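You operate a simulated robot arm through the tools that you are given. There is no shell and no other tool. Be economical: measure what you need, move in short steps, check, and stop when the job is done.

You are at the controls of a simulated robot arm. One attempt, no reset.

## Task
Empty the dryer's water tank into the small bucket and put it back.
Fine: push the tank drawer shut. Where these are worked on the way, their far stop is far enough and under half their travel is too little: tank drawer.

It is judged by the outcome, as a careful person would: the job done as asked, and still so three seconds after it is handed in. It fails if anything else is knocked over, pushed out of place, dropped, spilled or broken.

## Robot
A 6-joint arm with a two-finger gripper on a trunk, on a base that drives. Base frame: it is fixed to the floor where the robot stands at the start and does not move with it; the origin is under the middle of the robot, x ahead of it, y to its left, z up; the surface under the hand at the start is at about z = 950. Lengths are in mm, angles in rad, forces in N, time in s.
With the tool pointing down near the work surface it reaches from about 180 to 820 mm from the robot's upright axis, wherever it stands. Its first joint turns from -2.897 to 2.897 rad. Places, roughly: inside of the tank drawer [800, 0, 600]; tank drawer [800, 0, 600]. Payload 1.66 kg.
Tool frame: the origin (TCP) lies between the finger pads and is the grasp point; the fingertips stand 16 mm ahead of it; z points along the fingers, y is the line along which they close. Largest opening 111 mm; the body of the gripper starts 104 mm behind the TCP.
Orientation is that of the tool frame in the base frame, as a unit quaternion [x, y, z, w]. With the fingers straight down and closing along the base's y, the tool's x points along the base's -x, its y along +y and its z along -z.

## Interface
- The arm moves only by the tool nudge_tool. Its argument "rows" is a list of rows, each a list of 7 numbers: the closure in counts, from 0 (fully open) to 255 (shut), then the shift along the tool's x, y, z in units of 300 mm (1.0 is 300 mm), then the turn, a rotation vector about the tool's x, y, z in units of 180 degrees (1.0 is 180 degrees). In form: [[grip, x, y, z, ax, ay, az], ...]. A call has 1 to 12 rows; each row is the pose to reach, as a shift and turn from the pose commanded when the call began, along the tool's axes at that moment. A call with a number of a shift or a turn outside -1 to 1 is refused whole. A row lasts 0.2 s, in which the tool goes at most 50 mm and 0.15 rad; a call with a longer step from one row to the next is refused whole, and so is a gripper value outside its range. A pose out of reach is approached as far as the arm can. The call stops where the force on the tool passes 40 N (or 10 N more than at its start, if that is more) or the arm is blocked; 0.2 s more then pass. The fingers move at their own pace and stop on an object; they squeeze with about 32 N. The grip force told is the motor's: it shows also when the fingers shut on nothing. Time passes only in rows, and 0.2 s behind the last, so rows that repeat a pose let the fingers close. The reply holds the time, the measured pose of the TCP, the force on the tool along the base axes, the opening and the grip force, in the units named above and with some noise, with the torque about the TCP (base axes, N m) and any sound that the robot's microphone picked up.
- Cameras (640 x 400 px; columns grow to the right, rows downward): "scene" is now at [66.4, 155.2, 1512.8]; the picture's right is [-0.36, -0.93, 0.00], its down [-0.38, 0.15, -0.91] and it looks along [0.85, -0.33, -0.41] (base axes); focal length 214 px, centre (320, 200). "wrist" rides on the gripper at [70, 14, -143] in the tool frame; the picture's right is [-0.19, 0.98, 0.00], its down [-0.87, -0.17, -0.47] and it looks along [-0.46, -0.09, 0.88] (tool axes); focal length 230 px, centre (320, 200). There is no depth. A picture from a camera that has moved, and an enlarged one, comes with that camera's place and axes in the base frame and with its lens.
- get_image(camera): a new picture of that camera. The clock stands still meanwhile.
- move_column(by): slides the trunk up (or, below 0, down) by that many mm; the arm and the scene camera ride with it, the base frame stays. It gives what a move gives, with no picture.
- roll_base(legs): drives the robot by 1 to 6 legs, each [ahead, left, turn to the left] in mm, mm and rad, along the robot's own axes; the way and the turn of a leg run together, so that a leg with both is an arc; at most 1500 mm and 3.142 rad a leg. The arm and the cameras ride along, it lands a little off, and it stops where it bumps. It gives what a move gives.
- pan_tilt(pan, tilt): turns the head with the scene camera to pan (to the left, within 2.094 rad either way) and tilt (down, from -0.506 to 1.204), counted from straight ahead of the robot. It gives what a move gives.
- enlarge(camera, box): a new picture of the part [left, top, right, bottom] of that camera's present view, enlarged. The clock stands still meanwhile.
- sign_off(): hands the job in; it is judged then, once.

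Go step by step. Nothing tells you exact positions but the pictures and the camera data: compare them with the known pose of the tool, close in by small moves and look again before you grip or let go. The budget is 120 turns and 78 pictures, counting those below and the enlarged ones. Unless the task says otherwise, let go and move clear before handing in, and close with one line.

The tools are called as a command line: name --pt "numbers of a row" for each row, then --argument value for the rest, lists and objects as JSON in quotes. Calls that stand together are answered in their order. nudge_tool: Moves the arm, as the interface text tells. Its arguments: {"type":"object","properties":{"rows":{"type":"array"}},"required":["rows"]} The other tools are called the same way: move_column (by) slides the trunk up or down; roll_base (legs) drives the base; pan_tilt (pan, tilt) turns the head that bears the scene camera; get_image (camera) takes a picture; enlarge (camera, box) takes an enlarged picture of a part of a camera's view; sign_off () hands the job in.

At the start:

```text
time: 0.0
tcp_pos: [502.7, -37.1, 1436.7]
orientation: [0.0, 1.0, 0.0, -0.001]
wrist_force: [0.0, 0.5, 1.4]
ft_torque: [0.01, 0.01, -0.03]
grip_width: 110.7
gripper_force: 0.1
trunk travel left (down, up): [-75.0, 515.0]
robot x, y, heading: [0.2, -1.6, 0.004]
head pan, tilt: [-0.374, 0.426]
```

scene: 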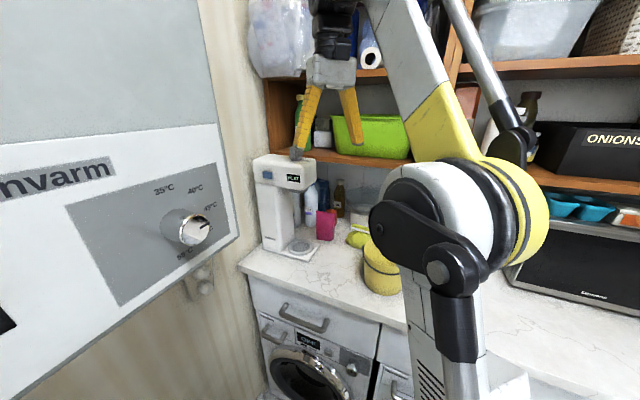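
wrist: 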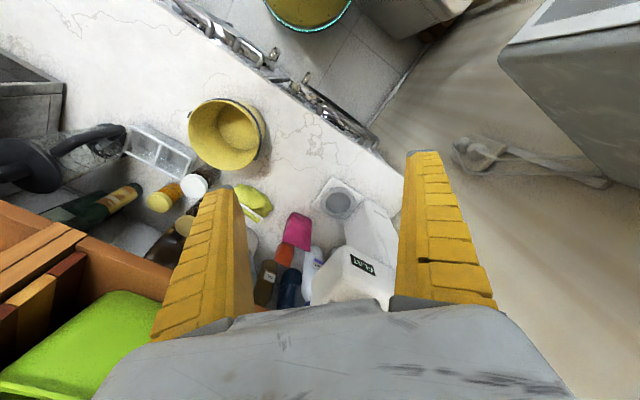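

I see a counter with a yellow bucket on it, a dryer or washer below, and another yellow bucket on the floor. I'll look around before moving.

pan_tilt --pan -0.1 --tilt 0.85

get_image --camera "scene"

```text
time: 0.9
tcp_pos: [502.7, -37.4, 1434.4]
orientation: [0.0, 1.0, 0.0, 0.0]
wrist_force: [-0.5, 0.1, 1.1]
ft_torque: [0.02, 0.02, 0.0]
grip_width: 110.8
gripper_force: 0.1
trunk travel left (down, up): [-75.0, 515.0]
robot x, y, heading: [0.9, 1.3, -0.001]
head pan, tilt: [-0.099, 0.85]
```

```text
75 pictures are left
camera scene: at [58.3, 181.1, 1476.0], right [-0.1, -0.99, 0.0], down [-0.75, 0.07, -0.66], along [0.66, -0.07, -0.75], focal length 214 px, centre (320, 200)
```

scene: 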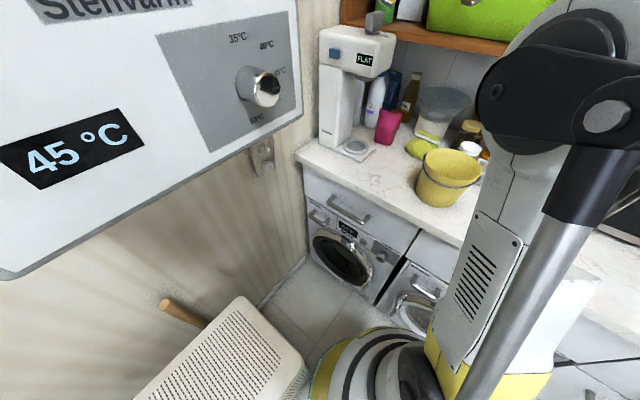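

Two front-loaders stand under the counter. I'll enlarge them to read the labels and find the tank drawer.

enlarge --camera "scene" --box '[280, 140, 480, 340]'

pan_tilt --pan -0.7 --tilt 1.0

get_image --camera "scene"

```text
2.00 times, centred on (380, 240) of scene
camera zoom: at [58.3, 181.1, 1476.0], right [-0.1, -0.99, 0.0], down [-0.75, 0.07, -0.66], along [0.66, -0.07, -0.75], focal length 429 px, centre (200, 120)
```

zoom: 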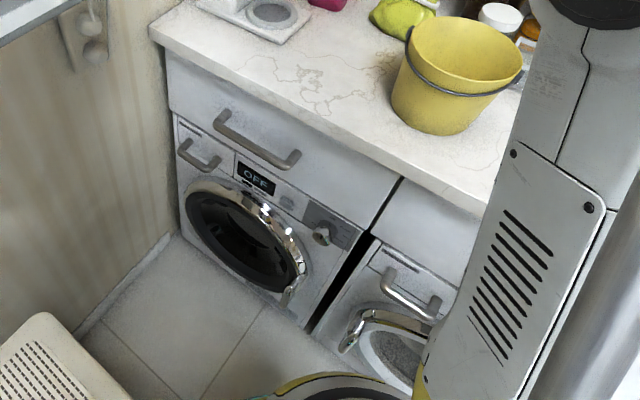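

```text
time: 1.9
tcp_pos: [501.5, -36.8, 1435.6]
orientation: [0.001, 1.0, -0.001, -0.001]
wrist_force: [-0.2, -0.5, -0.5]
ft_torque: [0.01, 0.01, 0.01]
grip_width: 110.7
gripper_force: 0.1
trunk travel left (down, up): [-75.0, 515.0]
robot x, y, heading: [0.3, -1.2, 0.002]
head pan, tilt: [-0.7, 1.0]
```

```text
73 pictures are left
camera scene: at [33.8, 144.1, 1464.9], right [-0.64, -0.77, 0.0], down [-0.64, 0.54, -0.54], along [0.41, -0.35, -0.84], focal length 214 px, centre (320, 200)
```

scene: 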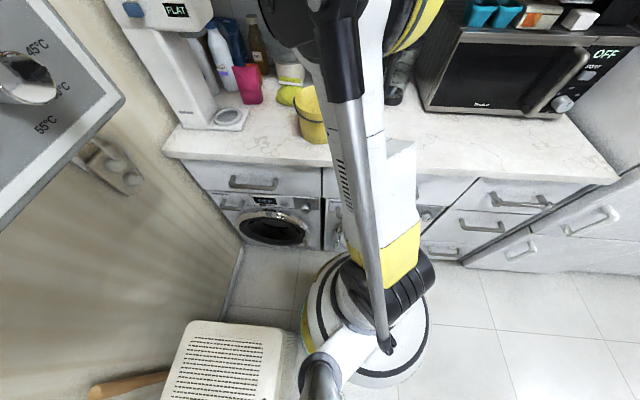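

The counter runs at about 45° to the robot, and the left machine's drawer fits the hint. Next I'll look left and behind for obstacles, and look for the "small" bucket.

pan_tilt --pan 0.6 --tilt 1.0

get_image --camera "scene"

pan_tilt --pan -1.5 --tilt 0.7

get_image --camera "scene"

```text
time: 3.4
tcp_pos: [502.5, -37.6, 1434.9]
orientation: [0.0, 1.0, -0.001, -0.001]
wrist_force: [0.0, -0.2, 0.4]
ft_torque: [-0.01, 0.04, 0.01]
grip_width: 111.2
gripper_force: 0.0
trunk travel left (down, up): [-75.0, 515.0]
robot x, y, heading: [1.8, -0.3, -0.002]
head pan, tilt: [0.6, 1.0]
```

```text
72 pictures are left
camera scene: at [38.0, 228.2, 1464.9], right [0.56, -0.83, 0.0], down [-0.69, -0.47, -0.54], along [0.45, 0.3, -0.84], focal length 214 px, centre (320, 200)
```

scene: 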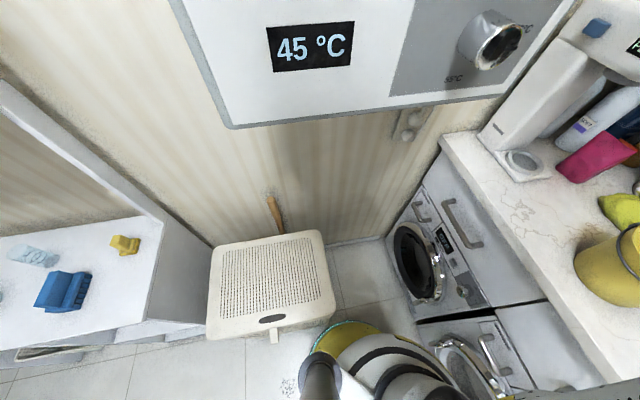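

```text
time: 5.3
tcp_pos: [502.9, -37.8, 1435.3]
orientation: [0.001, 1.0, 0.0, 0.0]
wrist_force: [-0.3, -0.3, -0.7]
ft_torque: [-0.03, -0.01, 0.0]
grip_width: 110.5
gripper_force: 0.1
trunk travel left (down, up): [-75.0, 515.0]
robot x, y, heading: [-1.3, 0.3, 0.001]
head pan, tilt: [-1.499, 0.7]
```

```text
71 pictures are left
camera scene: at [-13.4, 104.2, 1488.2], right [-1.0, -0.07, 0.0], down [-0.05, 0.64, -0.76], along [0.06, -0.76, -0.64], focal length 214 px, centre (320, 200)
```

scene: 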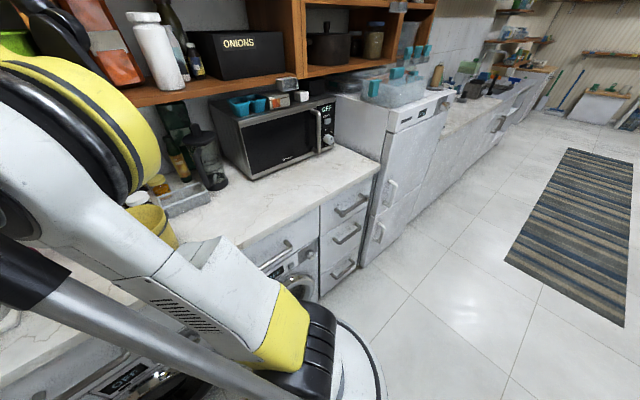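

The drawer sits almost straight ahead, at about (706, 126, 585). The water heater hangs low on the left from about z = 1350, so I'll bring the hand down in front of the counter before turning it.

nudge_tool --pt "0 0.1 0.08 0.1 0 0 0" --pt "0 0.2 0.16 0.2 0 0 0" --pt "0 0.28 0.24 0.32 0 0 0" --pt "0 0.34 0.28 0.45 0 0 0" --pt "0 0.34 0.28 0.6 0 0 0" --pt "0 0.34 0.28 0.75 0 0 0" --pt "0 0.34 0.28 0.88 0 0 0" --pt "0 0.34 0.28 1.0 0 0 0"

pan_tilt --pan -0.1 --tilt 0.85

get_image --camera "scene"

```text
time: 7.2
tcp_pos: [398.0, 45.9, 1134.9]
orientation: [0.0, 1.0, 0.0, 0.0]
wrist_force: [-0.1, 0.3, 0.4]
ft_torque: [0.0, 0.0, -0.02]
grip_width: 110.9
gripper_force: 0.0
trunk travel left (down, up): [-75.0, 515.0]
robot x, y, heading: [-4.7, 0.1, -0.006]
head pan, tilt: [-1.499, 0.7]
```

```text
time: 8.7
tcp_pos: [399.7, 46.7, 1134.3]
orientation: [0.0, 1.0, 0.0, 0.0]
wrist_force: [0.0, -0.1, 0.5]
ft_torque: [0.01, 0.01, 0.01]
grip_width: 110.7
gripper_force: 0.1
trunk travel left (down, up): [-75.0, 515.0]
robot x, y, heading: [-2.3, -6.7, 0.003]
head pan, tilt: [-0.099, 0.85]
```

```text
70 pictures are left
camera scene: at [58.3, 181.1, 1476.0], right [-0.1, -0.99, 0.0], down [-0.75, 0.08, -0.66], along [0.66, -0.07, -0.75], focal length 214 px, centre (320, 200)
```

scene: 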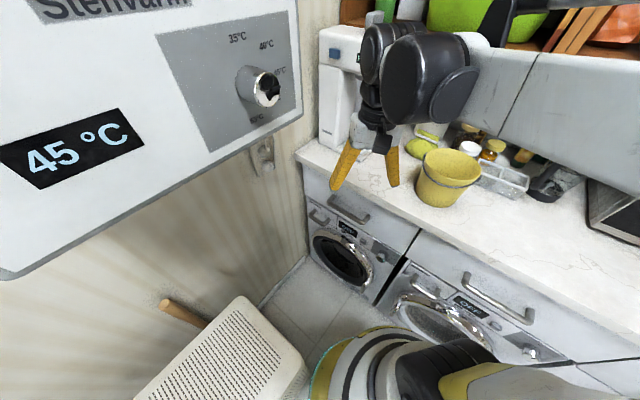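

The hand is down and both machines are now visible. I'll enlarge them to tell which is the dryer.

enlarge --camera "scene" --box '[300, 180, 400, 300]'

enlarge --camera "scene" --box '[380, 240, 560, 360]'

```text
3.33 times, centred on (350, 240) of scene
camera zoom: at [58.3, 181.1, 1476.0], right [-0.1, -0.99, 0.0], down [-0.75, 0.08, -0.66], along [0.66, -0.07, -0.75], focal length 715 px, centre (220, 67)
```

zoom: 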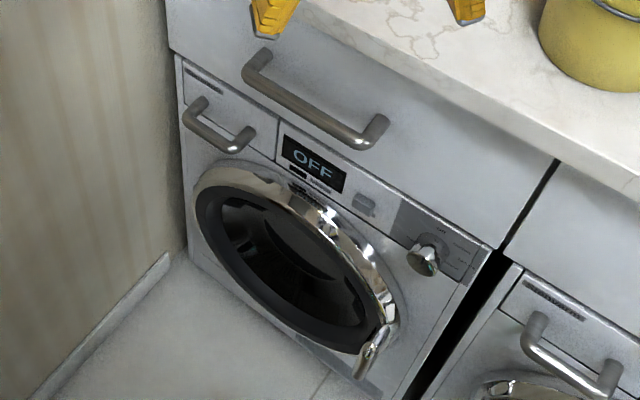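

```text
3.33 times, centred on (470, 300) of scene
camera zoom: at [58.3, 181.1, 1476.0], right [-0.1, -0.99, 0.0], down [-0.75, 0.08, -0.66], along [0.66, -0.07, -0.75], focal length 715 px, centre (-180, -133)
```

zoom: 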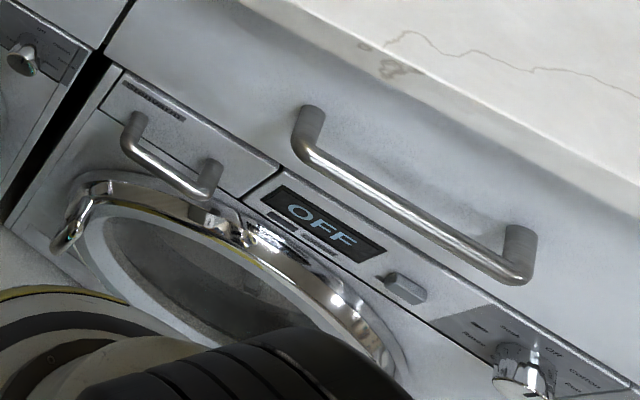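

The two machines look alike, but the hint points clearly at the left one. I'll go lower, then turn the hand horizontal, facing the counter front.

nudge_tool --pt "0 0 0 0.12 0 0 0" --pt "0 0 0 0.27 0 0 0" --pt "0 0 0 0.42 0 0 0" --pt "0 0 0 0.57 0 0 0" --pt "0 0 0 0.72 0 0 0" --pt "0 0 0 0.87 0 0 0" --pt "0 0 0 1.0 0 0 0"

nudge_tool --pt "0 0 0 0.03 0.0393 -0.01625 -0.01625" --pt "0 0 0 0.06 0.0786 -0.0325 -0.0325" --pt "0 0 0 0.09 0.1179 -0.04875 -0.04875" --pt "0 0 0 0.12 0.1572 -0.065 -0.065" --pt "0 0 0 0.15 0.1965 -0.08125 -0.08125" --pt "0 0 0 0.18 0.2358 -0.0975 -0.0975" --pt "0 0 0 0.21 0.2751 -0.11375 -0.11375" --pt "0 0 0 0.24 0.3144 -0.13 -0.13" --pt "0 0 0 0.27 0.3537 -0.14625 -0.14625" --pt "0 0 0 0.3 0.393 -0.1625 -0.1625" --pt "0 0 0 0.33 0.4323 -0.17875 -0.17875" --pt "0 0 0 0.36 0.4717 -0.195 -0.195"

get_image --camera "wrist"

get_image --camera "scene"

```text
time: 10.3
tcp_pos: [400.5, 46.1, 833.7]
orientation: [0.0, 1.0, 0.001, 0.0]
wrist_force: [0.6, -0.3, -0.7]
ft_torque: [0.03, -0.02, -0.01]
grip_width: 110.8
gripper_force: 0.1
trunk travel left (down, up): [-75.0, 515.0]
robot x, y, heading: [3.3, -1.2, 0.002]
head pan, tilt: [-0.099, 0.85]
```

```text
time: 12.9
tcp_pos: [579.8, 223.7, 782.0]
orientation: [0.266, -0.654, 0.656, -0.267]
wrist_force: [-0.1, 0.3, -0.1]
ft_torque: [0.02, 0.0, 0.05]
grip_width: 111.0
gripper_force: 0.0
out of reach, approached as far as the arm can: row 2, 3, 4, 5, 6, 7, 8, 9, 10, 11, 12
trunk travel left (down, up): [-75.0, 515.0]
robot x, y, heading: [-0.0, 0.8, -0.002]
head pan, tilt: [-0.099, 0.85]
```

```text
67 pictures are left
camera wrist: at [431.3, 278.1, 768.5], right [0.14, 0.13, -0.98], down [0.29, 0.94, 0.17], along [0.95, -0.31, 0.09], focal length 230 px, centre (320, 200)
```

wrist: 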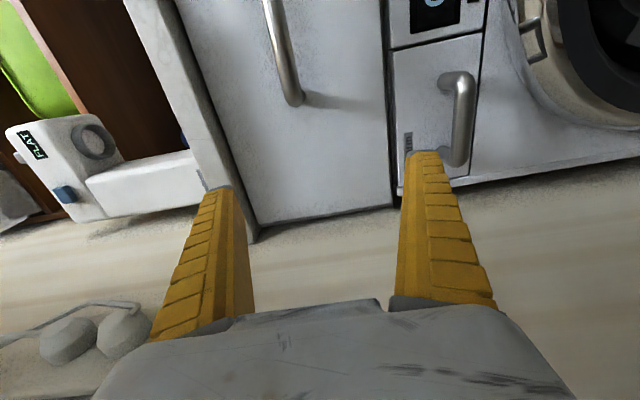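

```text
66 pictures are left
camera scene: at [58.0, 180.3, 1476.2], right [-0.1, -0.99, 0.0], down [-0.75, 0.08, -0.66], along [0.66, -0.07, -0.75], focal length 214 px, centre (320, 200)
```

scene: 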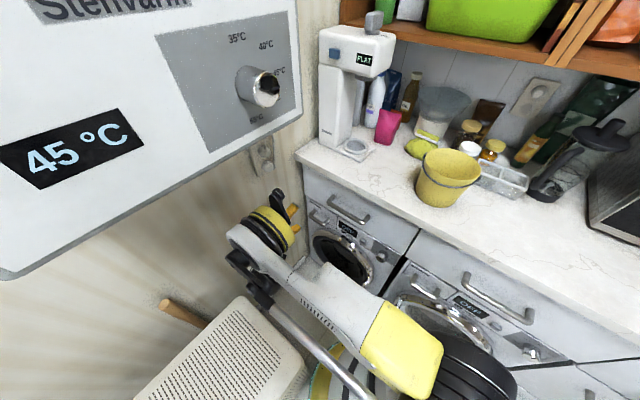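

The arm took the orientation but ended further out than I commanded, at (580, 224, 782). I put the handle bar at about (690, 125, 609). I'll make a small test move to see which pose the next shift is counted from.

nudge_tool --pt "0 0 0.03 0 0 0 0"

```text
time: 13.3
tcp_pos: [582.8, 226.8, 781.7]
orientation: [-0.27, 0.654, -0.653, 0.269]
wrist_force: [0.0, -0.1, -0.1]
ft_torque: [0.02, -0.01, -0.02]
grip_width: 110.7
gripper_force: 0.0
out of reach, approached as far as the arm can: row 1
trunk travel left (down, up): [-75.0, 515.0]
robot x, y, heading: [1.8, 0.6, 0.005]
head pan, tilt: [-0.099, 0.85]
```

Shifts are counted from the commanded pose, so I'll bring the commanded pose to the actual one, then go down.

nudge_tool --pt "0 -0.15 0 0 0 0 0" --pt "0 -0.3 0 0 0 0 0" --pt "0 -0.45 0 0 0 0 0" --pt "0 -0.6 0 0 0 0 0" --pt "0 -0.75 0 0 0 0 0" --pt "0 -0.87 0 0 0 0 0" --pt "0 -0.87 0.1 0.0 0 0 0" --pt "0 -0.87 0.2 0.05 0 0 0" --pt "0 -0.87 0.3 0.1 0 0 0" --pt "0 -0.87 0.33 0.15 0 0 0"

get_image --camera "wrist"

get_image --camera "scene"

```text
time: 14.0
tcp_pos: [642.7, 289.4, 816.0]
orientation: [-0.268, 0.657, -0.653, 0.266]
wrist_force: [-5.6, -4.1, -1.9]
ft_torque: [-0.1, -0.19, 1.07]
grip_width: 111.0
gripper_force: 0.1
out of reach, approached as far as the arm can: row 1, 2, 3
trunk travel left (down, up): [-75.0, 515.0]
robot x, y, heading: [-0.5, 2.4, -0.0]
head pan, tilt: [-0.099, 0.85]
stopped in row 3: the force on the tool passed its limit at 120 N (the readings are from after the stop); the commanded pose is now the measured one
```

```text
65 pictures are left
camera wrist: at [494.3, 343.6, 803.7], right [0.13, 0.14, -0.98], down [0.29, 0.94, 0.17], along [0.95, -0.31, 0.08], focal length 230 px, centre (320, 200)
```

wrist: 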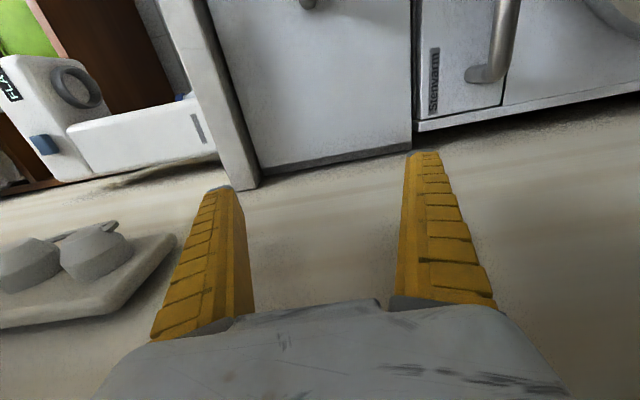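

```text
64 pictures are left
camera scene: at [57.6, 180.6, 1476.1], right [-0.1, -1.0, 0.0], down [-0.75, 0.07, -0.66], along [0.66, -0.07, -0.75], focal length 214 px, centre (320, 200)
```

scene: 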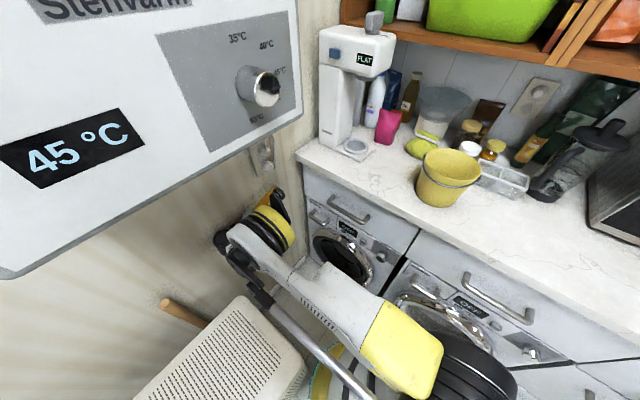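

The wrist side brushed the wall, and the commanded pose has been reset to the measured one. I'll back off to the right, then go to the pre-grasp in front of the handle.

nudge_tool --pt "0 0.1 0 0 0 0 0" --pt "0 0.2 0.0 0 0 0 0" --pt "0 0.27 0.05 0 0 0 0"

nudge_tool --pt "0 0 0.1 0 0 0 0" --pt "0 0 0.2 0 0 0 0" --pt "0 0 0.3 0.05 0 0 0" --pt "0 0 0.4 0.1 0 0 0" --pt "0 0 0.5 0.15 0 0 0" --pt "0 0 0.6 0.2 0 0 0" --pt "0 0 0.64 0.22 0 0 0"

get_image --camera "wrist"

get_image --camera "scene"

```text
time: 14.8
tcp_pos: [587.1, 233.5, 800.2]
orientation: [-0.27, 0.655, -0.653, 0.266]
wrist_force: [-1.1, 0.9, 0.0]
ft_torque: [-0.02, 0.0, 0.01]
grip_width: 110.7
gripper_force: 0.1
trunk travel left (down, up): [-75.0, 515.0]
robot x, y, heading: [3.3, 3.5, -0.001]
head pan, tilt: [-0.099, 0.85]
```

```text
time: 16.4
tcp_pos: [622.2, 183.1, 780.9]
orientation: [-0.269, 0.657, -0.653, 0.266]
wrist_force: [-0.3, 0.2, 0.3]
ft_torque: [-0.04, -0.02, 0.0]
grip_width: 110.8
gripper_force: 0.1
out of reach, approached as far as the arm can: row 1, 2, 3, 4, 5, 6, 7
trunk travel left (down, up): [-75.0, 515.0]
robot x, y, heading: [-0.4, 2.0, -0.003]
head pan, tilt: [-0.099, 0.85]
```

```text
63 pictures are left
camera wrist: at [471.8, 237.1, 768.0], right [0.13, 0.14, -0.98], down [0.29, 0.94, 0.17], along [0.95, -0.3, 0.08], focal length 230 px, centre (320, 200)
```

wrist: 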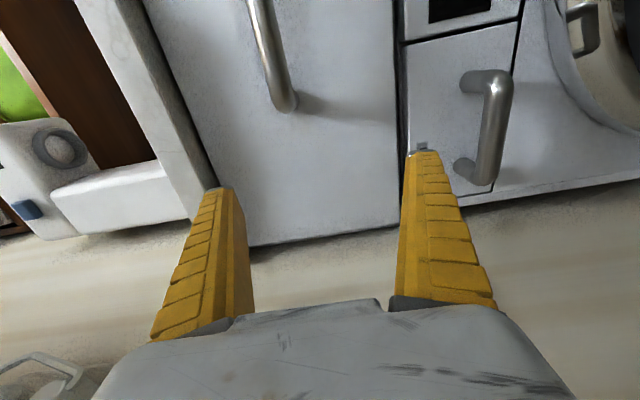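

```text
62 pictures are left
camera scene: at [58.0, 181.2, 1476.0], right [-0.1, -1.0, 0.0], down [-0.75, 0.07, -0.66], along [0.66, -0.07, -0.75], focal length 214 px, centre (320, 200)
```

scene: 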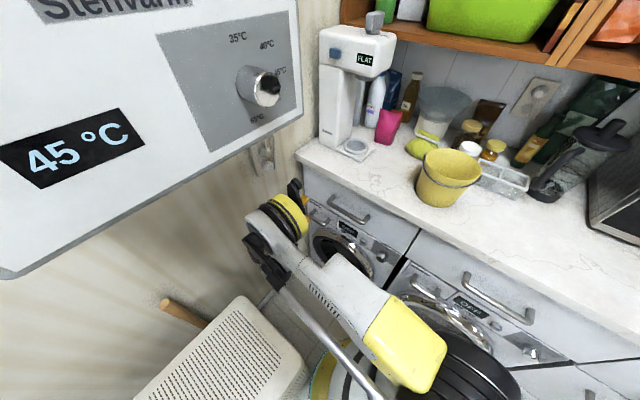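

The horizontal posture won't go below about z = 780. I'll lower the trunk and tilt the tool 45° down so the wrist sits higher.

move_column --by -75

```text
time: 17.6
tcp_pos: [621.2, 184.0, 706.8]
orientation: [-0.269, 0.657, -0.652, 0.267]
wrist_force: [-0.6, 0.4, 0.0]
ft_torque: [0.0, 0.02, 0.0]
grip_width: 110.7
gripper_force: 0.0
trunk travel left (down, up): [0.0, 590.0]
robot x, y, heading: [-2.7, -0.5, 0.0]
head pan, tilt: [-0.099, 0.85]
```

nudge_tool --pt "0 0 -0.07 0 -0.042 0 0" --pt "0 0 -0.14 0 -0.084 0 0" --pt "0 0 -0.21 0 -0.125 0 0" --pt "0 0 -0.28 0 -0.167 0 0" --pt "0 0 -0.35 0 -0.209 0 0" --pt "0 0 -0.42 0 -0.25 0 0" --pt "0 0 -0.42 0 -0.25 0 0"

get_image --camera "wrist"

get_image --camera "scene"

```text
time: 19.2
tcp_pos: [622.0, 182.4, 831.5]
orientation: [-0.351, 0.857, -0.351, 0.142]
wrist_force: [-0.7, -0.1, -0.6]
ft_torque: [0.0, 0.0, -0.01]
grip_width: 110.8
gripper_force: 0.0
trunk travel left (down, up): [0.0, 590.0]
robot x, y, heading: [-0.2, -0.7, -0.002]
head pan, tilt: [-0.099, 0.85]
```

```text
61 pictures are left
camera wrist: at [496.0, 212.7, 923.9], right [-0.36, 0.63, -0.69], down [0.47, 0.76, 0.45], along [0.81, -0.16, -0.57], focal length 230 px, centre (320, 200)
```

wrist: 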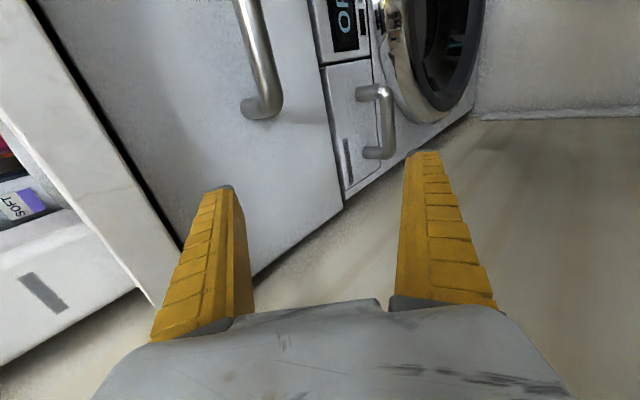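

```text
60 pictures are left
camera scene: at [58.0, 180.8, 1401.0], right [-0.1, -1.0, 0.0], down [-0.75, 0.07, -0.66], along [0.66, -0.07, -0.75], focal length 214 px, centre (320, 200)
```

scene: 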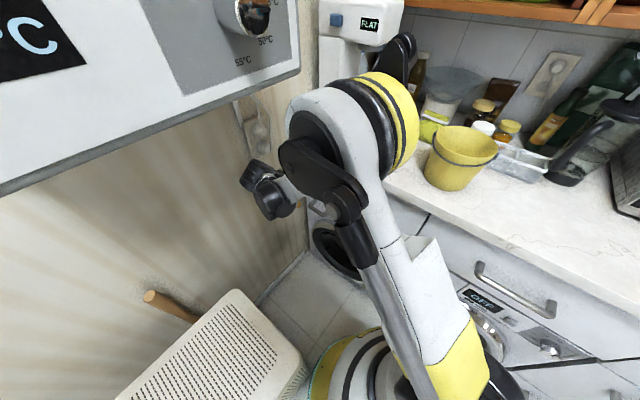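

The commanded pose is now clean. I put the handle bar at about (686, 127, 603) and will descend to the 45° pre-grasp.

nudge_tool --pt "0 0 0.1 0.05 0 0 0" --pt "0 0 0.2 0.15 0 0 0" --pt "0 -0.02 0.3 0.25 0 0 0" --pt "0 -0.02 0.34 0.38 0 0 0" --pt "0 -0.02 0.34 0.5 0 0 0"

get_image --camera "wrist"

```text
time: 20.4
tcp_pos: [650.1, 163.1, 652.1]
orientation: [-0.351, 0.856, -0.352, 0.143]
wrist_force: [0.1, -0.6, -0.5]
ft_torque: [0.02, -0.01, 0.03]
grip_width: 111.1
gripper_force: 0.1
trunk travel left (down, up): [0.0, 590.0]
robot x, y, heading: [1.2, -1.0, 0.001]
head pan, tilt: [-0.099, 0.85]
```

```text
59 pictures are left
camera wrist: at [523.3, 193.1, 744.1], right [-0.36, 0.63, -0.69], down [0.47, 0.76, 0.45], along [0.81, -0.16, -0.57], focal length 230 px, centre (320, 200)
```

wrist: 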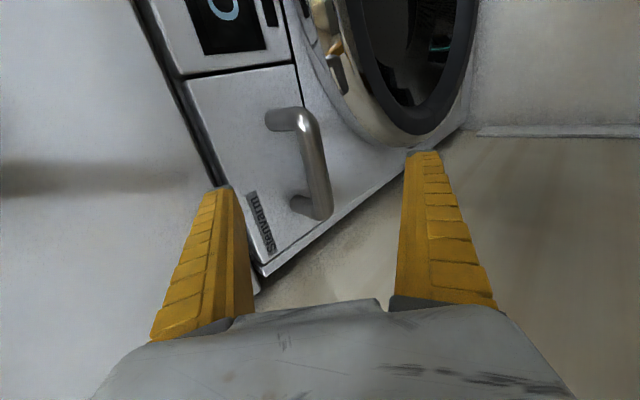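

The bar mid is at (688, 127, 603), centred on the tool axis and 71 mm ahead. I'll pre-close to about 34 mm and advance.

nudge_tool --pt "177 0 -0.008 0 0 0 0" --pt "177 0 -0.008 0.06 0 0 0" --pt "177 0 -0.008 0.11 0 0 0" --pt "177 0 -0.008 0.16 0 0 0"

get_image --camera "wrist"

```text
time: 21.4
tcp_pos: [674.4, 137.7, 619.9]
orientation: [-0.351, 0.856, -0.352, 0.142]
wrist_force: [0.4, 0.2, 0.7]
ft_torque: [0.02, 0.0, 0.02]
grip_width: 36.6
gripper_force: 1.9
trunk travel left (down, up): [0.0, 590.0]
robot x, y, heading: [0.8, 1.5, -0.003]
head pan, tilt: [-0.099, 0.85]
```

```text
58 pictures are left
camera wrist: at [547.4, 167.7, 711.8], right [-0.36, 0.63, -0.69], down [0.47, 0.76, 0.45], along [0.81, -0.16, -0.57], focal length 230 px, centre (320, 200)
```

wrist: 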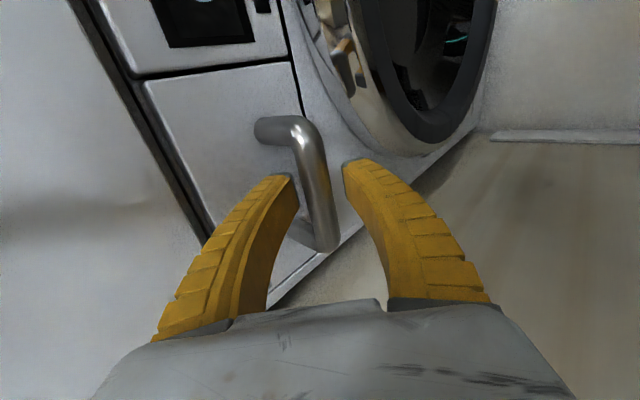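

The fingers straddle the bar. I'll advance a bit more and grip.

nudge_tool --pt "177 0 0 0.03 0 0 0" --pt "177 0 0 0.055 0 0 0" --pt "255 0 0 0.055 0 0 0" --pt "255 0 0 0.055 0 0 0"

get_image --camera "wrist"

```text
time: 22.4
tcp_pos: [683.7, 129.3, 607.1]
orientation: [-0.351, 0.856, -0.352, 0.141]
wrist_force: [2.4, -4.0, -15.1]
ft_torque: [0.05, -0.14, 0.11]
grip_width: 6.0
gripper_force: 29.5
trunk travel left (down, up): [0.0, 590.0]
robot x, y, heading: [-0.1, -2.9, -0.001]
head pan, tilt: [-0.099, 0.85]
```

```text
57 pictures are left
camera wrist: at [556.2, 159.6, 699.6], right [-0.36, 0.63, -0.69], down [0.47, 0.76, 0.45], along [0.81, -0.16, -0.57], focal length 230 px, centre (320, 200)
```

wrist: 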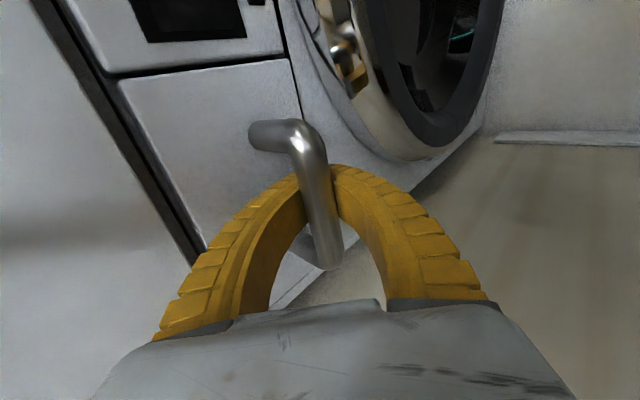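

The bar looks gripped. I'll make a short test pull straight out.

nudge_tool --pt "255 0 0.035 -0.035 0 0 0" --pt "255 0 0.07 -0.07 0 0 0" --pt "255 0 0.105 -0.105 0 0 0" --pt "255 0 0.14 -0.14 0 0 0"

get_image --camera "wrist"

```text
time: 23.4
tcp_pos: [639.7, 171.5, 608.8]
orientation: [-0.351, 0.857, -0.35, 0.142]
wrist_force: [-10.0, -7.8, -26.8]
ft_torque: [-0.19, -0.27, 0.17]
grip_width: 6.0
gripper_force: 29.6
trunk travel left (down, up): [0.0, 590.0]
robot x, y, heading: [0.4, -1.1, -0.005]
head pan, tilt: [-0.099, 0.85]
```

```text
56 pictures are left
camera wrist: at [514.5, 202.7, 700.2], right [-0.36, 0.63, -0.69], down [0.47, 0.76, 0.45], along [0.81, -0.16, -0.57], focal length 230 px, centre (320, 200)
```

wrist: 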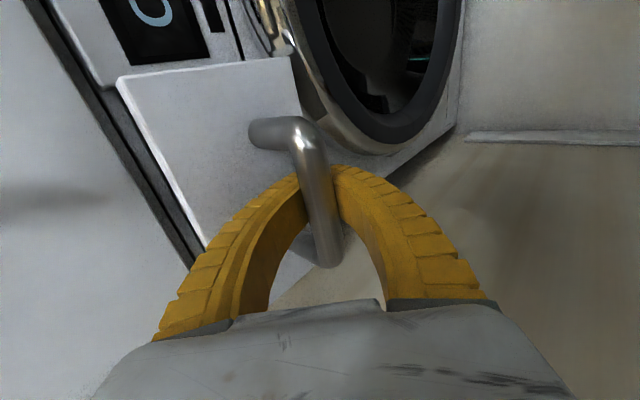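

The drawer is sliding out. I'll relieve the side load with a small correction and pull further.

nudge_tool --pt "255 0.01 0.01 0.01 0 0 0" --pt "255 0.012 0.05 -0.03 0 0 0" --pt "255 0.012 0.09 -0.07 0 0 0" --pt "255 0.012 0.13 -0.11 0 0 0" --pt "255 0.012 0.17 -0.15 0 0 0"

get_image --camera "wrist"

```text
time: 24.6
tcp_pos: [589.2, 218.8, 604.6]
orientation: [-0.35, 0.857, -0.351, 0.142]
wrist_force: [-1.2, 1.3, -3.0]
ft_torque: [-0.07, 0.0, 0.02]
grip_width: 6.3
gripper_force: 29.2
trunk travel left (down, up): [0.0, 590.0]
robot x, y, heading: [-2.0, -0.3, 0.0]
head pan, tilt: [-0.099, 0.85]
```

```text
55 pictures are left
camera wrist: at [463.2, 248.6, 697.0], right [-0.36, 0.63, -0.69], down [0.47, 0.76, 0.45], along [0.81, -0.16, -0.57], focal length 230 px, centre (320, 200)
```

wrist: 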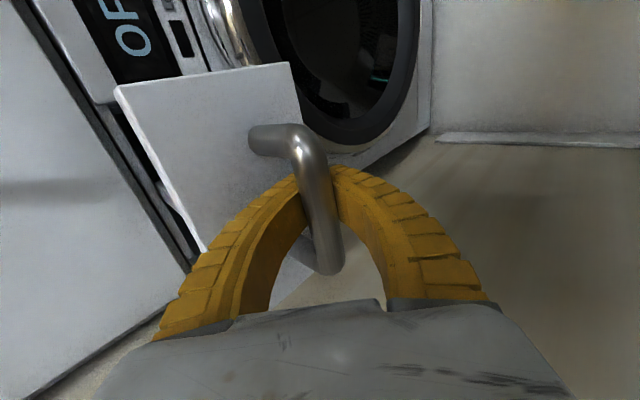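

Loads are near zero and the drawer is about 130 mm out. I'll keep pulling towards its far stop.

nudge_tool --pt "255 0 0.04 -0.04 0 0 0" --pt "255 0 0.08 -0.08 0 0 0" --pt "255 0 0.12 -0.12 0 0 0" --pt "255 0 0.16 -0.16 0 0 0"

get_image --camera "scene"

```text
time: 25.6
tcp_pos: [541.9, 267.6, 606.0]
orientation: [-0.352, 0.856, -0.351, 0.142]
wrist_force: [-3.5, -2.6, -9.6]
ft_torque: [-0.09, -0.14, 0.13]
grip_width: 6.1
gripper_force: 28.7
trunk travel left (down, up): [0.0, 590.0]
robot x, y, heading: [-2.9, -1.0, -0.002]
head pan, tilt: [-0.099, 0.85]
```

```text
54 pictures are left
camera scene: at [58.6, 181.2, 1400.9], right [-0.1, -1.0, 0.0], down [-0.75, 0.07, -0.66], along [0.66, -0.07, -0.75], focal length 214 px, centre (320, 200)
```

scene: 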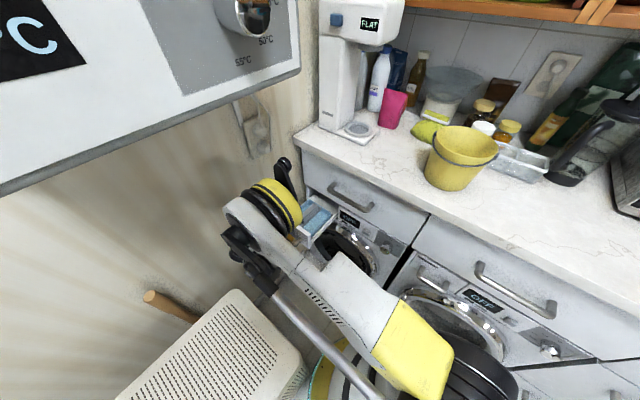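

A tank with blue water shows in the drawer, which is about 200 mm out. I'll pull on until it stops.

nudge_tool --pt "255 0.003 0.025 -0.02 0 0 0" --pt "255 0.003 0.05 -0.045 0 0 0" --pt "255 0.003 0.075 -0.07 0 0 0" --pt "255 0.003 0.1 -0.095 0 0 0"

enlarge --camera "scene" --box '[220, 140, 420, 300]'

```text
time: 26.1
tcp_pos: [536.4, 270.0, 607.3]
orientation: [-0.347, 0.856, -0.355, 0.143]
wrist_force: [11.3, -7.7, -3.7]
ft_torque: [-0.01, 0.28, 0.09]
grip_width: 6.1
gripper_force: 29.7
trunk travel left (down, up): [0.0, 590.0]
robot x, y, heading: [-0.5, -2.4, -0.006]
head pan, tilt: [-0.099, 0.85]
stopped in row 2: the force on the tool passed its limit at 50 N (the readings are from after the stop); the commanded pose is now the measured one
```

```text
2.50 times, centred on (320, 220) of scene
camera zoom: at [60.5, 180.0, 1401.0], right [-0.1, -0.99, 0.0], down [-0.75, 0.08, -0.66], along [0.66, -0.07, -0.75], focal length 536 px, centre (320, 150)
```

zoom: 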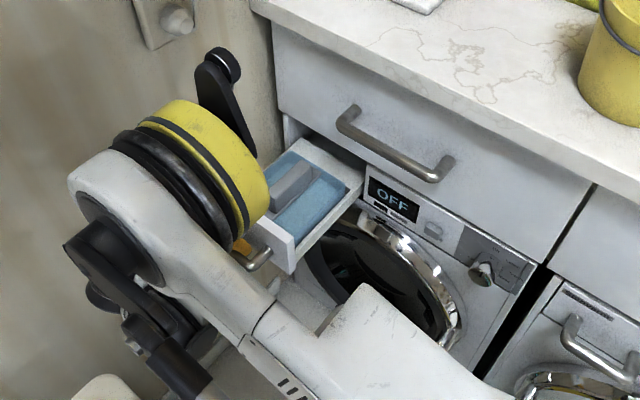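

That's the far stop, at about 205 mm of travel. I'll release, back off along the tool axis, and look at the tank.

nudge_tool --pt "177 0 0 0 0 0 0" --pt "177 0 0 0 0 0 0" --pt "177 0 0 -0.06 0 0 0" --pt "177 0 0 -0.15 0 0 0" --pt "177 0 0 -0.25 0 0 0"

get_image --camera "wrist"

```text
time: 27.3
tcp_pos: [498.8, 311.8, 660.0]
orientation: [-0.347, 0.856, -0.355, 0.144]
wrist_force: [0.8, 0.2, 0.4]
ft_torque: [-0.04, 0.03, -0.02]
grip_width: 36.5
gripper_force: 1.7
trunk travel left (down, up): [0.0, 590.0]
robot x, y, heading: [0.1, -1.3, 0.0]
head pan, tilt: [-0.099, 0.85]
```

```text
52 pictures are left
camera wrist: at [372.0, 342.9, 750.9], right [-0.35, 0.63, -0.69], down [0.47, 0.76, 0.45], along [0.81, -0.17, -0.56], focal length 230 px, centre (320, 200)
```

wrist: 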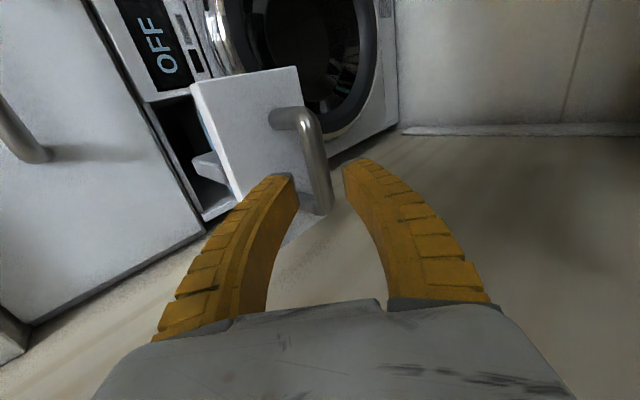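

Now up above the drawer for a top view.

nudge_tool --pt "100 0 -0.1 -0.1 0 0 0" --pt "60 0 -0.2 -0.2 0 0 0" --pt "0 0 -0.3 -0.3 0 0 0" --pt "0 0 -0.4 -0.4 0 0 0" --pt "0 0 -0.5 -0.5 0 0 0" --pt "0 0 -0.6 -0.6 0 0 0"

get_image --camera "wrist"

get_image --camera "scene"

```text
time: 28.7
tcp_pos: [498.0, 310.2, 916.1]
orientation: [-0.347, 0.856, -0.355, 0.144]
wrist_force: [0.6, -0.3, 0.1]
ft_torque: [0.0, 0.0, -0.02]
grip_width: 111.1
gripper_force: 0.1
trunk travel left (down, up): [0.0, 590.0]
robot x, y, heading: [0.2, 2.8, 0.0]
head pan, tilt: [-0.099, 0.85]
```

```text
51 pictures are left
camera wrist: at [371.9, 341.3, 1006.7], right [-0.35, 0.63, -0.69], down [0.47, 0.76, 0.45], along [0.81, -0.17, -0.56], focal length 230 px, centre (320, 200)
```

wrist: 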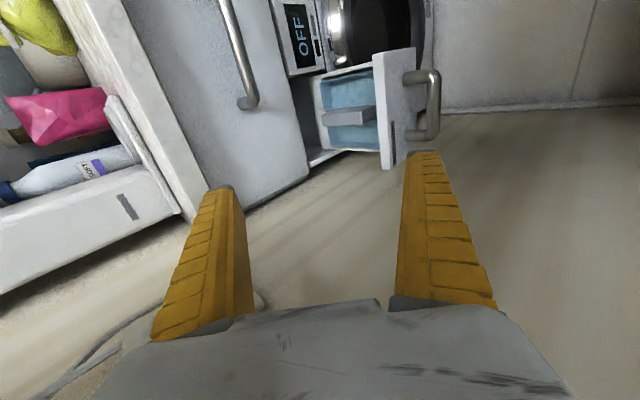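

```text
50 pictures are left
camera scene: at [59.1, 180.6, 1401.0], right [-0.1, -0.99, 0.0], down [-0.75, 0.08, -0.66], along [0.66, -0.07, -0.75], focal length 214 px, centre (320, 200)
```

scene: 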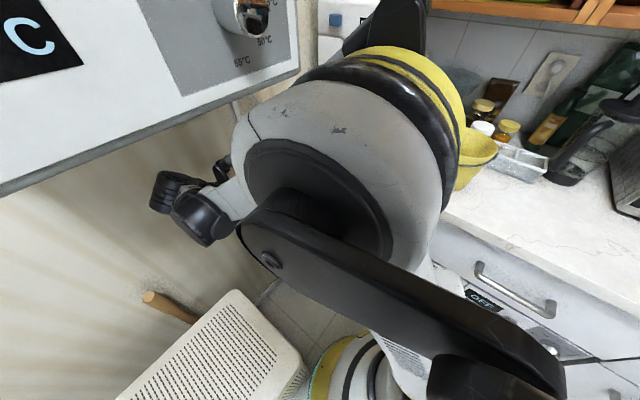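

The tank has a grey ridge handle. I'll enlarge it.

enlarge --camera "wrist" --box '[280, 30, 460, 180]'

```text
2.67 times, centred on (370, 105) of wrist
camera zoom: at [371.9, 341.3, 1006.7], right [-0.35, 0.63, -0.69], down [0.47, 0.76, 0.45], along [0.81, -0.17, -0.56], focal length 614 px, centre (187, 453)
```

zoom: 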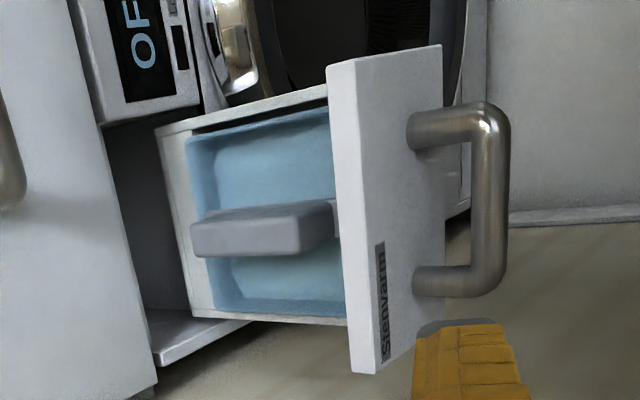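

The tank is a blue tray with a grey bar handle running front to back (roughly v 268–408, u −574). I'll yaw the gripper 90° so the fingers straddle that bar and keep it tilted away from the counter.

nudge_tool --pt "0 0 0 0 0 0 0.0455" --pt "0 0 0 0 0 0 0.091" --pt "0 0 0 0 0 0 0.1365" --pt "0 0 0 0 0 0 0.182" --pt "0 0 0 0 0 0 0.2275" --pt "0 0 0 0 0 0 0.273" --pt "0 0 0 0 0 0 0.3185" --pt "0 0 0 0 0 0 0.364" --pt "0 0 0 0 0 0 0.4095" --pt "0 0 0 0 0 0 0.455" --pt "0 0 0 0 0 0 0.5"

get_image --camera "wrist"

```text
time: 31.1
tcp_pos: [498.3, 309.3, 913.8]
orientation: [0.361, 0.851, -0.148, 0.353]
wrist_force: [0.8, -1.2, 0.0]
ft_torque: [0.0, -0.03, -0.01]
grip_width: 110.8
gripper_force: 0.1
trunk travel left (down, up): [0.0, 590.0]
robot x, y, heading: [-0.3, -0.7, -0.002]
head pan, tilt: [-0.099, 0.85]
```

```text
48 pictures are left
camera wrist: at [404.0, 428.2, 965.6], right [0.8, 0.59, 0.14], down [0.07, -0.32, 0.95], along [0.6, -0.75, -0.3], focal length 230 px, centre (320, 200)
```

wrist: 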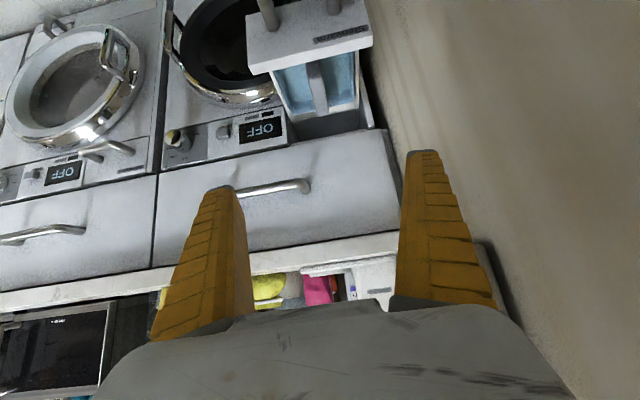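

The ridge handle is clearly visible. I'll move in above the tank and reduce the tilt to about 25° from vertical.

nudge_tool --pt "0 0 0 0.14 0 0.022 0" --pt "0 0.01 0.003 0.28 0 0.044 0" --pt "0 0.02 0.006 0.42 0 0.066 0" --pt "0 0.03 0.009 0.56 0 0.088 0" --pt "0 0.033 0.012 0.65 0 0.111 0"

get_image --camera "wrist"

get_image --camera "scene"

```text
time: 32.3
tcp_pos: [593.0, 219.7, 768.1]
orientation: [0.38, 0.899, -0.084, 0.199]
wrist_force: [-0.2, 0.6, -0.3]
ft_torque: [0.0, -0.03, 0.0]
grip_width: 110.9
gripper_force: 0.1
trunk travel left (down, up): [0.0, 590.0]
robot x, y, heading: [2.0, -0.6, 0.0]
head pan, tilt: [-0.099, 0.85]
```

```text
47 pictures are left
camera wrist: at [517.1, 317.9, 868.3], right [0.82, 0.56, 0.08], down [0.29, -0.54, 0.79], along [0.49, -0.63, -0.6], focal length 230 px, centre (320, 200)
```

wrist: 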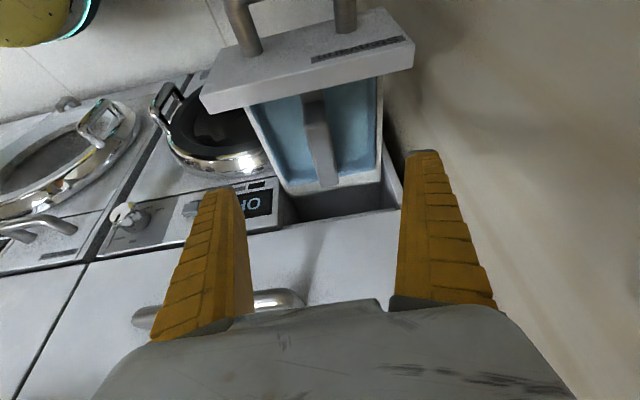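

```text
46 pictures are left
camera scene: at [59.2, 180.7, 1401.0], right [-0.1, -0.99, 0.0], down [-0.75, 0.08, -0.66], along [0.66, -0.07, -0.75], focal length 214 px, centre (320, 200)
```

scene: 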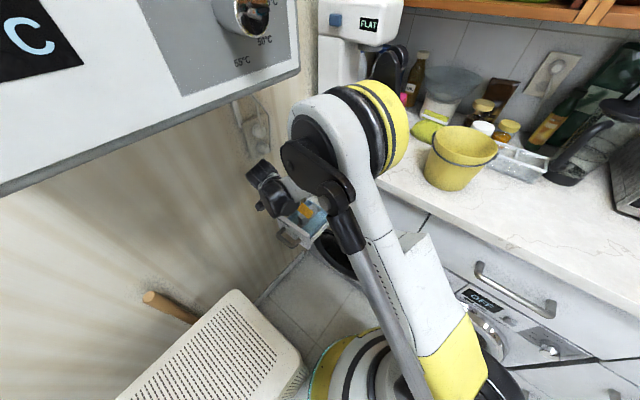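

enlarge --camera "wrist" --box '[190, 20, 430, 220]'

```text
2.00 times, centred on (310, 120) of wrist
camera zoom: at [517.1, 317.9, 868.3], right [0.82, 0.56, 0.08], down [0.29, -0.54, 0.79], along [0.49, -0.63, -0.6], focal length 460 px, centre (340, 360)
```

zoom: 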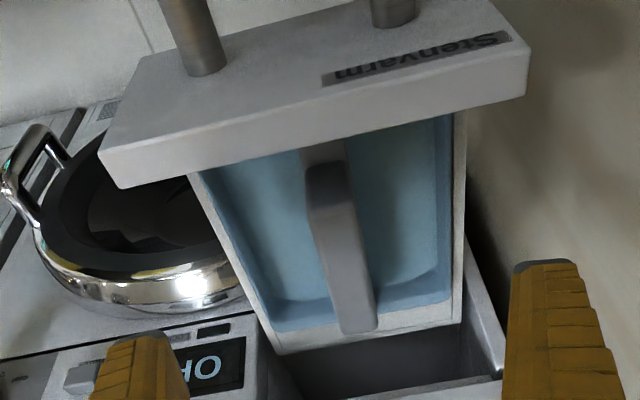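

The bar centre is at about (650, 163, 628). I'll go partway down with the fingers half closed and check alignment.

nudge_tool --pt "94 -0.02 0.003 0.12 0 0 0" --pt "94 -0.04 0.003 0.24 0 0 0" --pt "94 -0.047 0.003 0.33 0 0 0"

get_image --camera "wrist"

```text
time: 33.1
tcp_pos: [631.7, 181.4, 685.1]
orientation: [0.38, 0.899, -0.085, 0.199]
wrist_force: [0.4, 0.1, -0.2]
ft_torque: [-0.01, 0.0, 0.0]
grip_width: 71.6
gripper_force: 1.0
trunk travel left (down, up): [0.0, 590.0]
robot x, y, heading: [0.9, -0.8, -0.003]
head pan, tilt: [-0.099, 0.85]
```

```text
44 pictures are left
camera wrist: at [555.0, 279.8, 784.6], right [0.82, 0.56, 0.08], down [0.29, -0.54, 0.79], along [0.49, -0.63, -0.6], focal length 230 px, centre (320, 200)
```

wrist: 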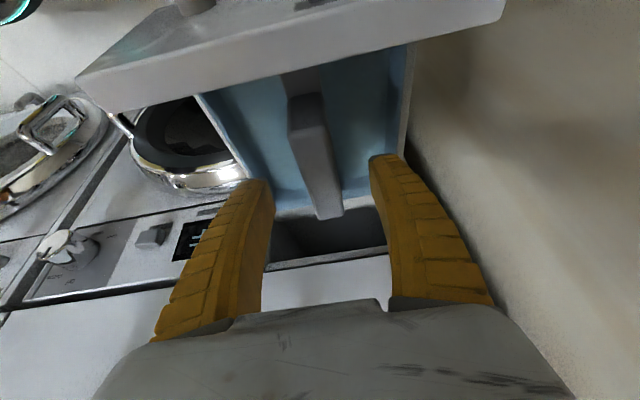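

Alignment is good. I'll go down the last 65 mm and grip.

nudge_tool --pt "94 0.01 0 0.1 0 0 0" --pt "94 0.025 0 0.17 0 0 0" --pt "94 0.027 0 0.215 0 0 0"

get_image --camera "wrist"

```text
time: 33.9
tcp_pos: [645.0, 166.0, 623.8]
orientation: [0.38, 0.899, -0.084, 0.199]
wrist_force: [0.9, 0.5, 0.2]
ft_torque: [0.02, 0.03, 0.02]
grip_width: 71.5
gripper_force: 0.5
trunk travel left (down, up): [0.0, 590.0]
robot x, y, heading: [-5.2, -0.5, -0.004]
head pan, tilt: [-0.099, 0.85]
```

```text
43 pictures are left
camera wrist: at [568.4, 265.3, 723.2], right [0.82, 0.56, 0.08], down [0.29, -0.54, 0.79], along [0.49, -0.63, -0.6], focal length 230 px, centre (320, 200)
```

wrist: 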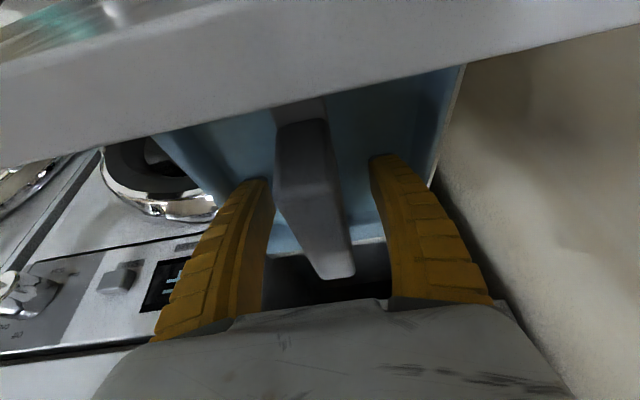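

The fingers are on either side of the bar. I'll go slightly deeper and close.

nudge_tool --pt "94 0 0 0.02 0 0 0" --pt "180 0 0 0.02 0 0 0" --pt "255 0 0 0.02 0 0 0" --pt "255 0 0 0.02 0 0 0" --pt "255 0 0 0.02 0 0 0"

get_image --camera "wrist"

```text
time: 35.1
tcp_pos: [645.7, 163.7, 618.6]
orientation: [0.38, 0.899, -0.084, 0.2]
wrist_force: [-1.6, 0.2, 0.4]
ft_torque: [0.25, 0.28, 0.04]
grip_width: 23.1
gripper_force: 31.9
trunk travel left (down, up): [0.0, 590.0]
robot x, y, heading: [-0.1, -3.3, -0.003]
head pan, tilt: [-0.099, 0.85]
```

```text
42 pictures are left
camera wrist: at [570.3, 263.2, 718.3], right [0.82, 0.56, 0.08], down [0.29, -0.54, 0.79], along [0.49, -0.63, -0.6], focal length 230 px, centre (320, 200)
```

wrist: 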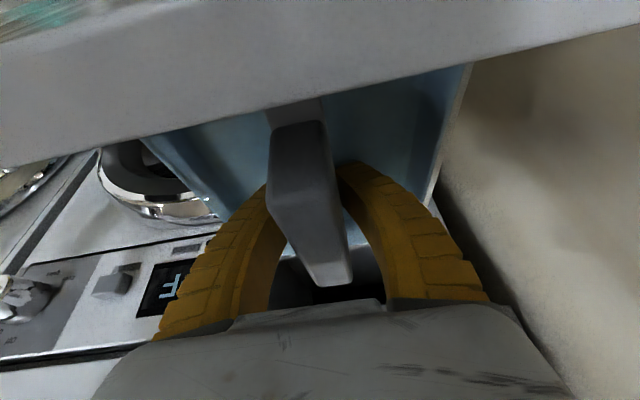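

Gripped at 23 mm wide. I'll lift straight up, slowly, and check.

nudge_tool --pt "255 -0.014 0 -0.03 0 0 0" --pt "255 -0.028 0 -0.06 0 0 0" --pt "255 -0.042 0 -0.09 0 0 0" --pt "255 -0.056 0 -0.12 0 0 0"

get_image --camera "wrist"

enlarge --camera "scene" --box '[200, 120, 440, 300]'

```text
time: 36.1
tcp_pos: [646.6, 165.1, 657.7]
orientation: [0.38, 0.899, -0.085, 0.199]
wrist_force: [-0.1, -0.4, -5.4]
ft_torque: [-0.05, -0.1, -0.01]
grip_width: 19.1
gripper_force: 31.7
trunk travel left (down, up): [0.0, 590.0]
robot x, y, heading: [-2.5, 3.2, -0.001]
head pan, tilt: [-0.099, 0.85]
```

```text
41 pictures are left
camera wrist: at [571.1, 263.1, 757.7], right [0.82, 0.56, 0.08], down [0.29, -0.54, 0.79], along [0.49, -0.63, -0.6], focal length 230 px, centre (320, 200)
```

wrist: 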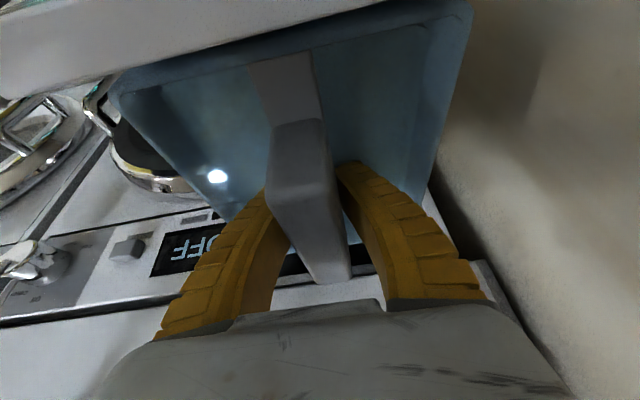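

```text
2.22 times, centred on (320, 210) of scene
camera zoom: at [59.5, 180.7, 1401.0], right [-0.1, -0.99, 0.0], down [-0.75, 0.08, -0.66], along [0.66, -0.07, -0.75], focal length 477 px, centre (320, 178)
```

zoom: 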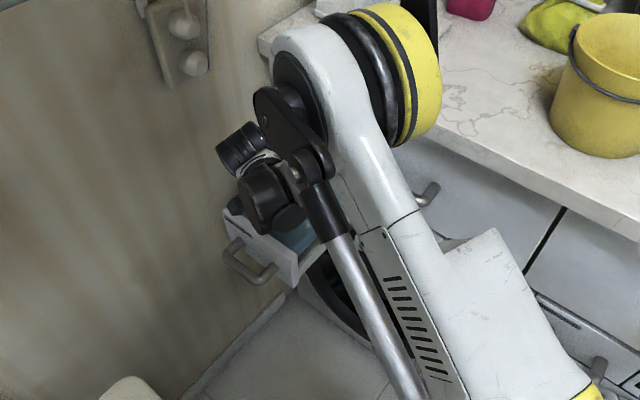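

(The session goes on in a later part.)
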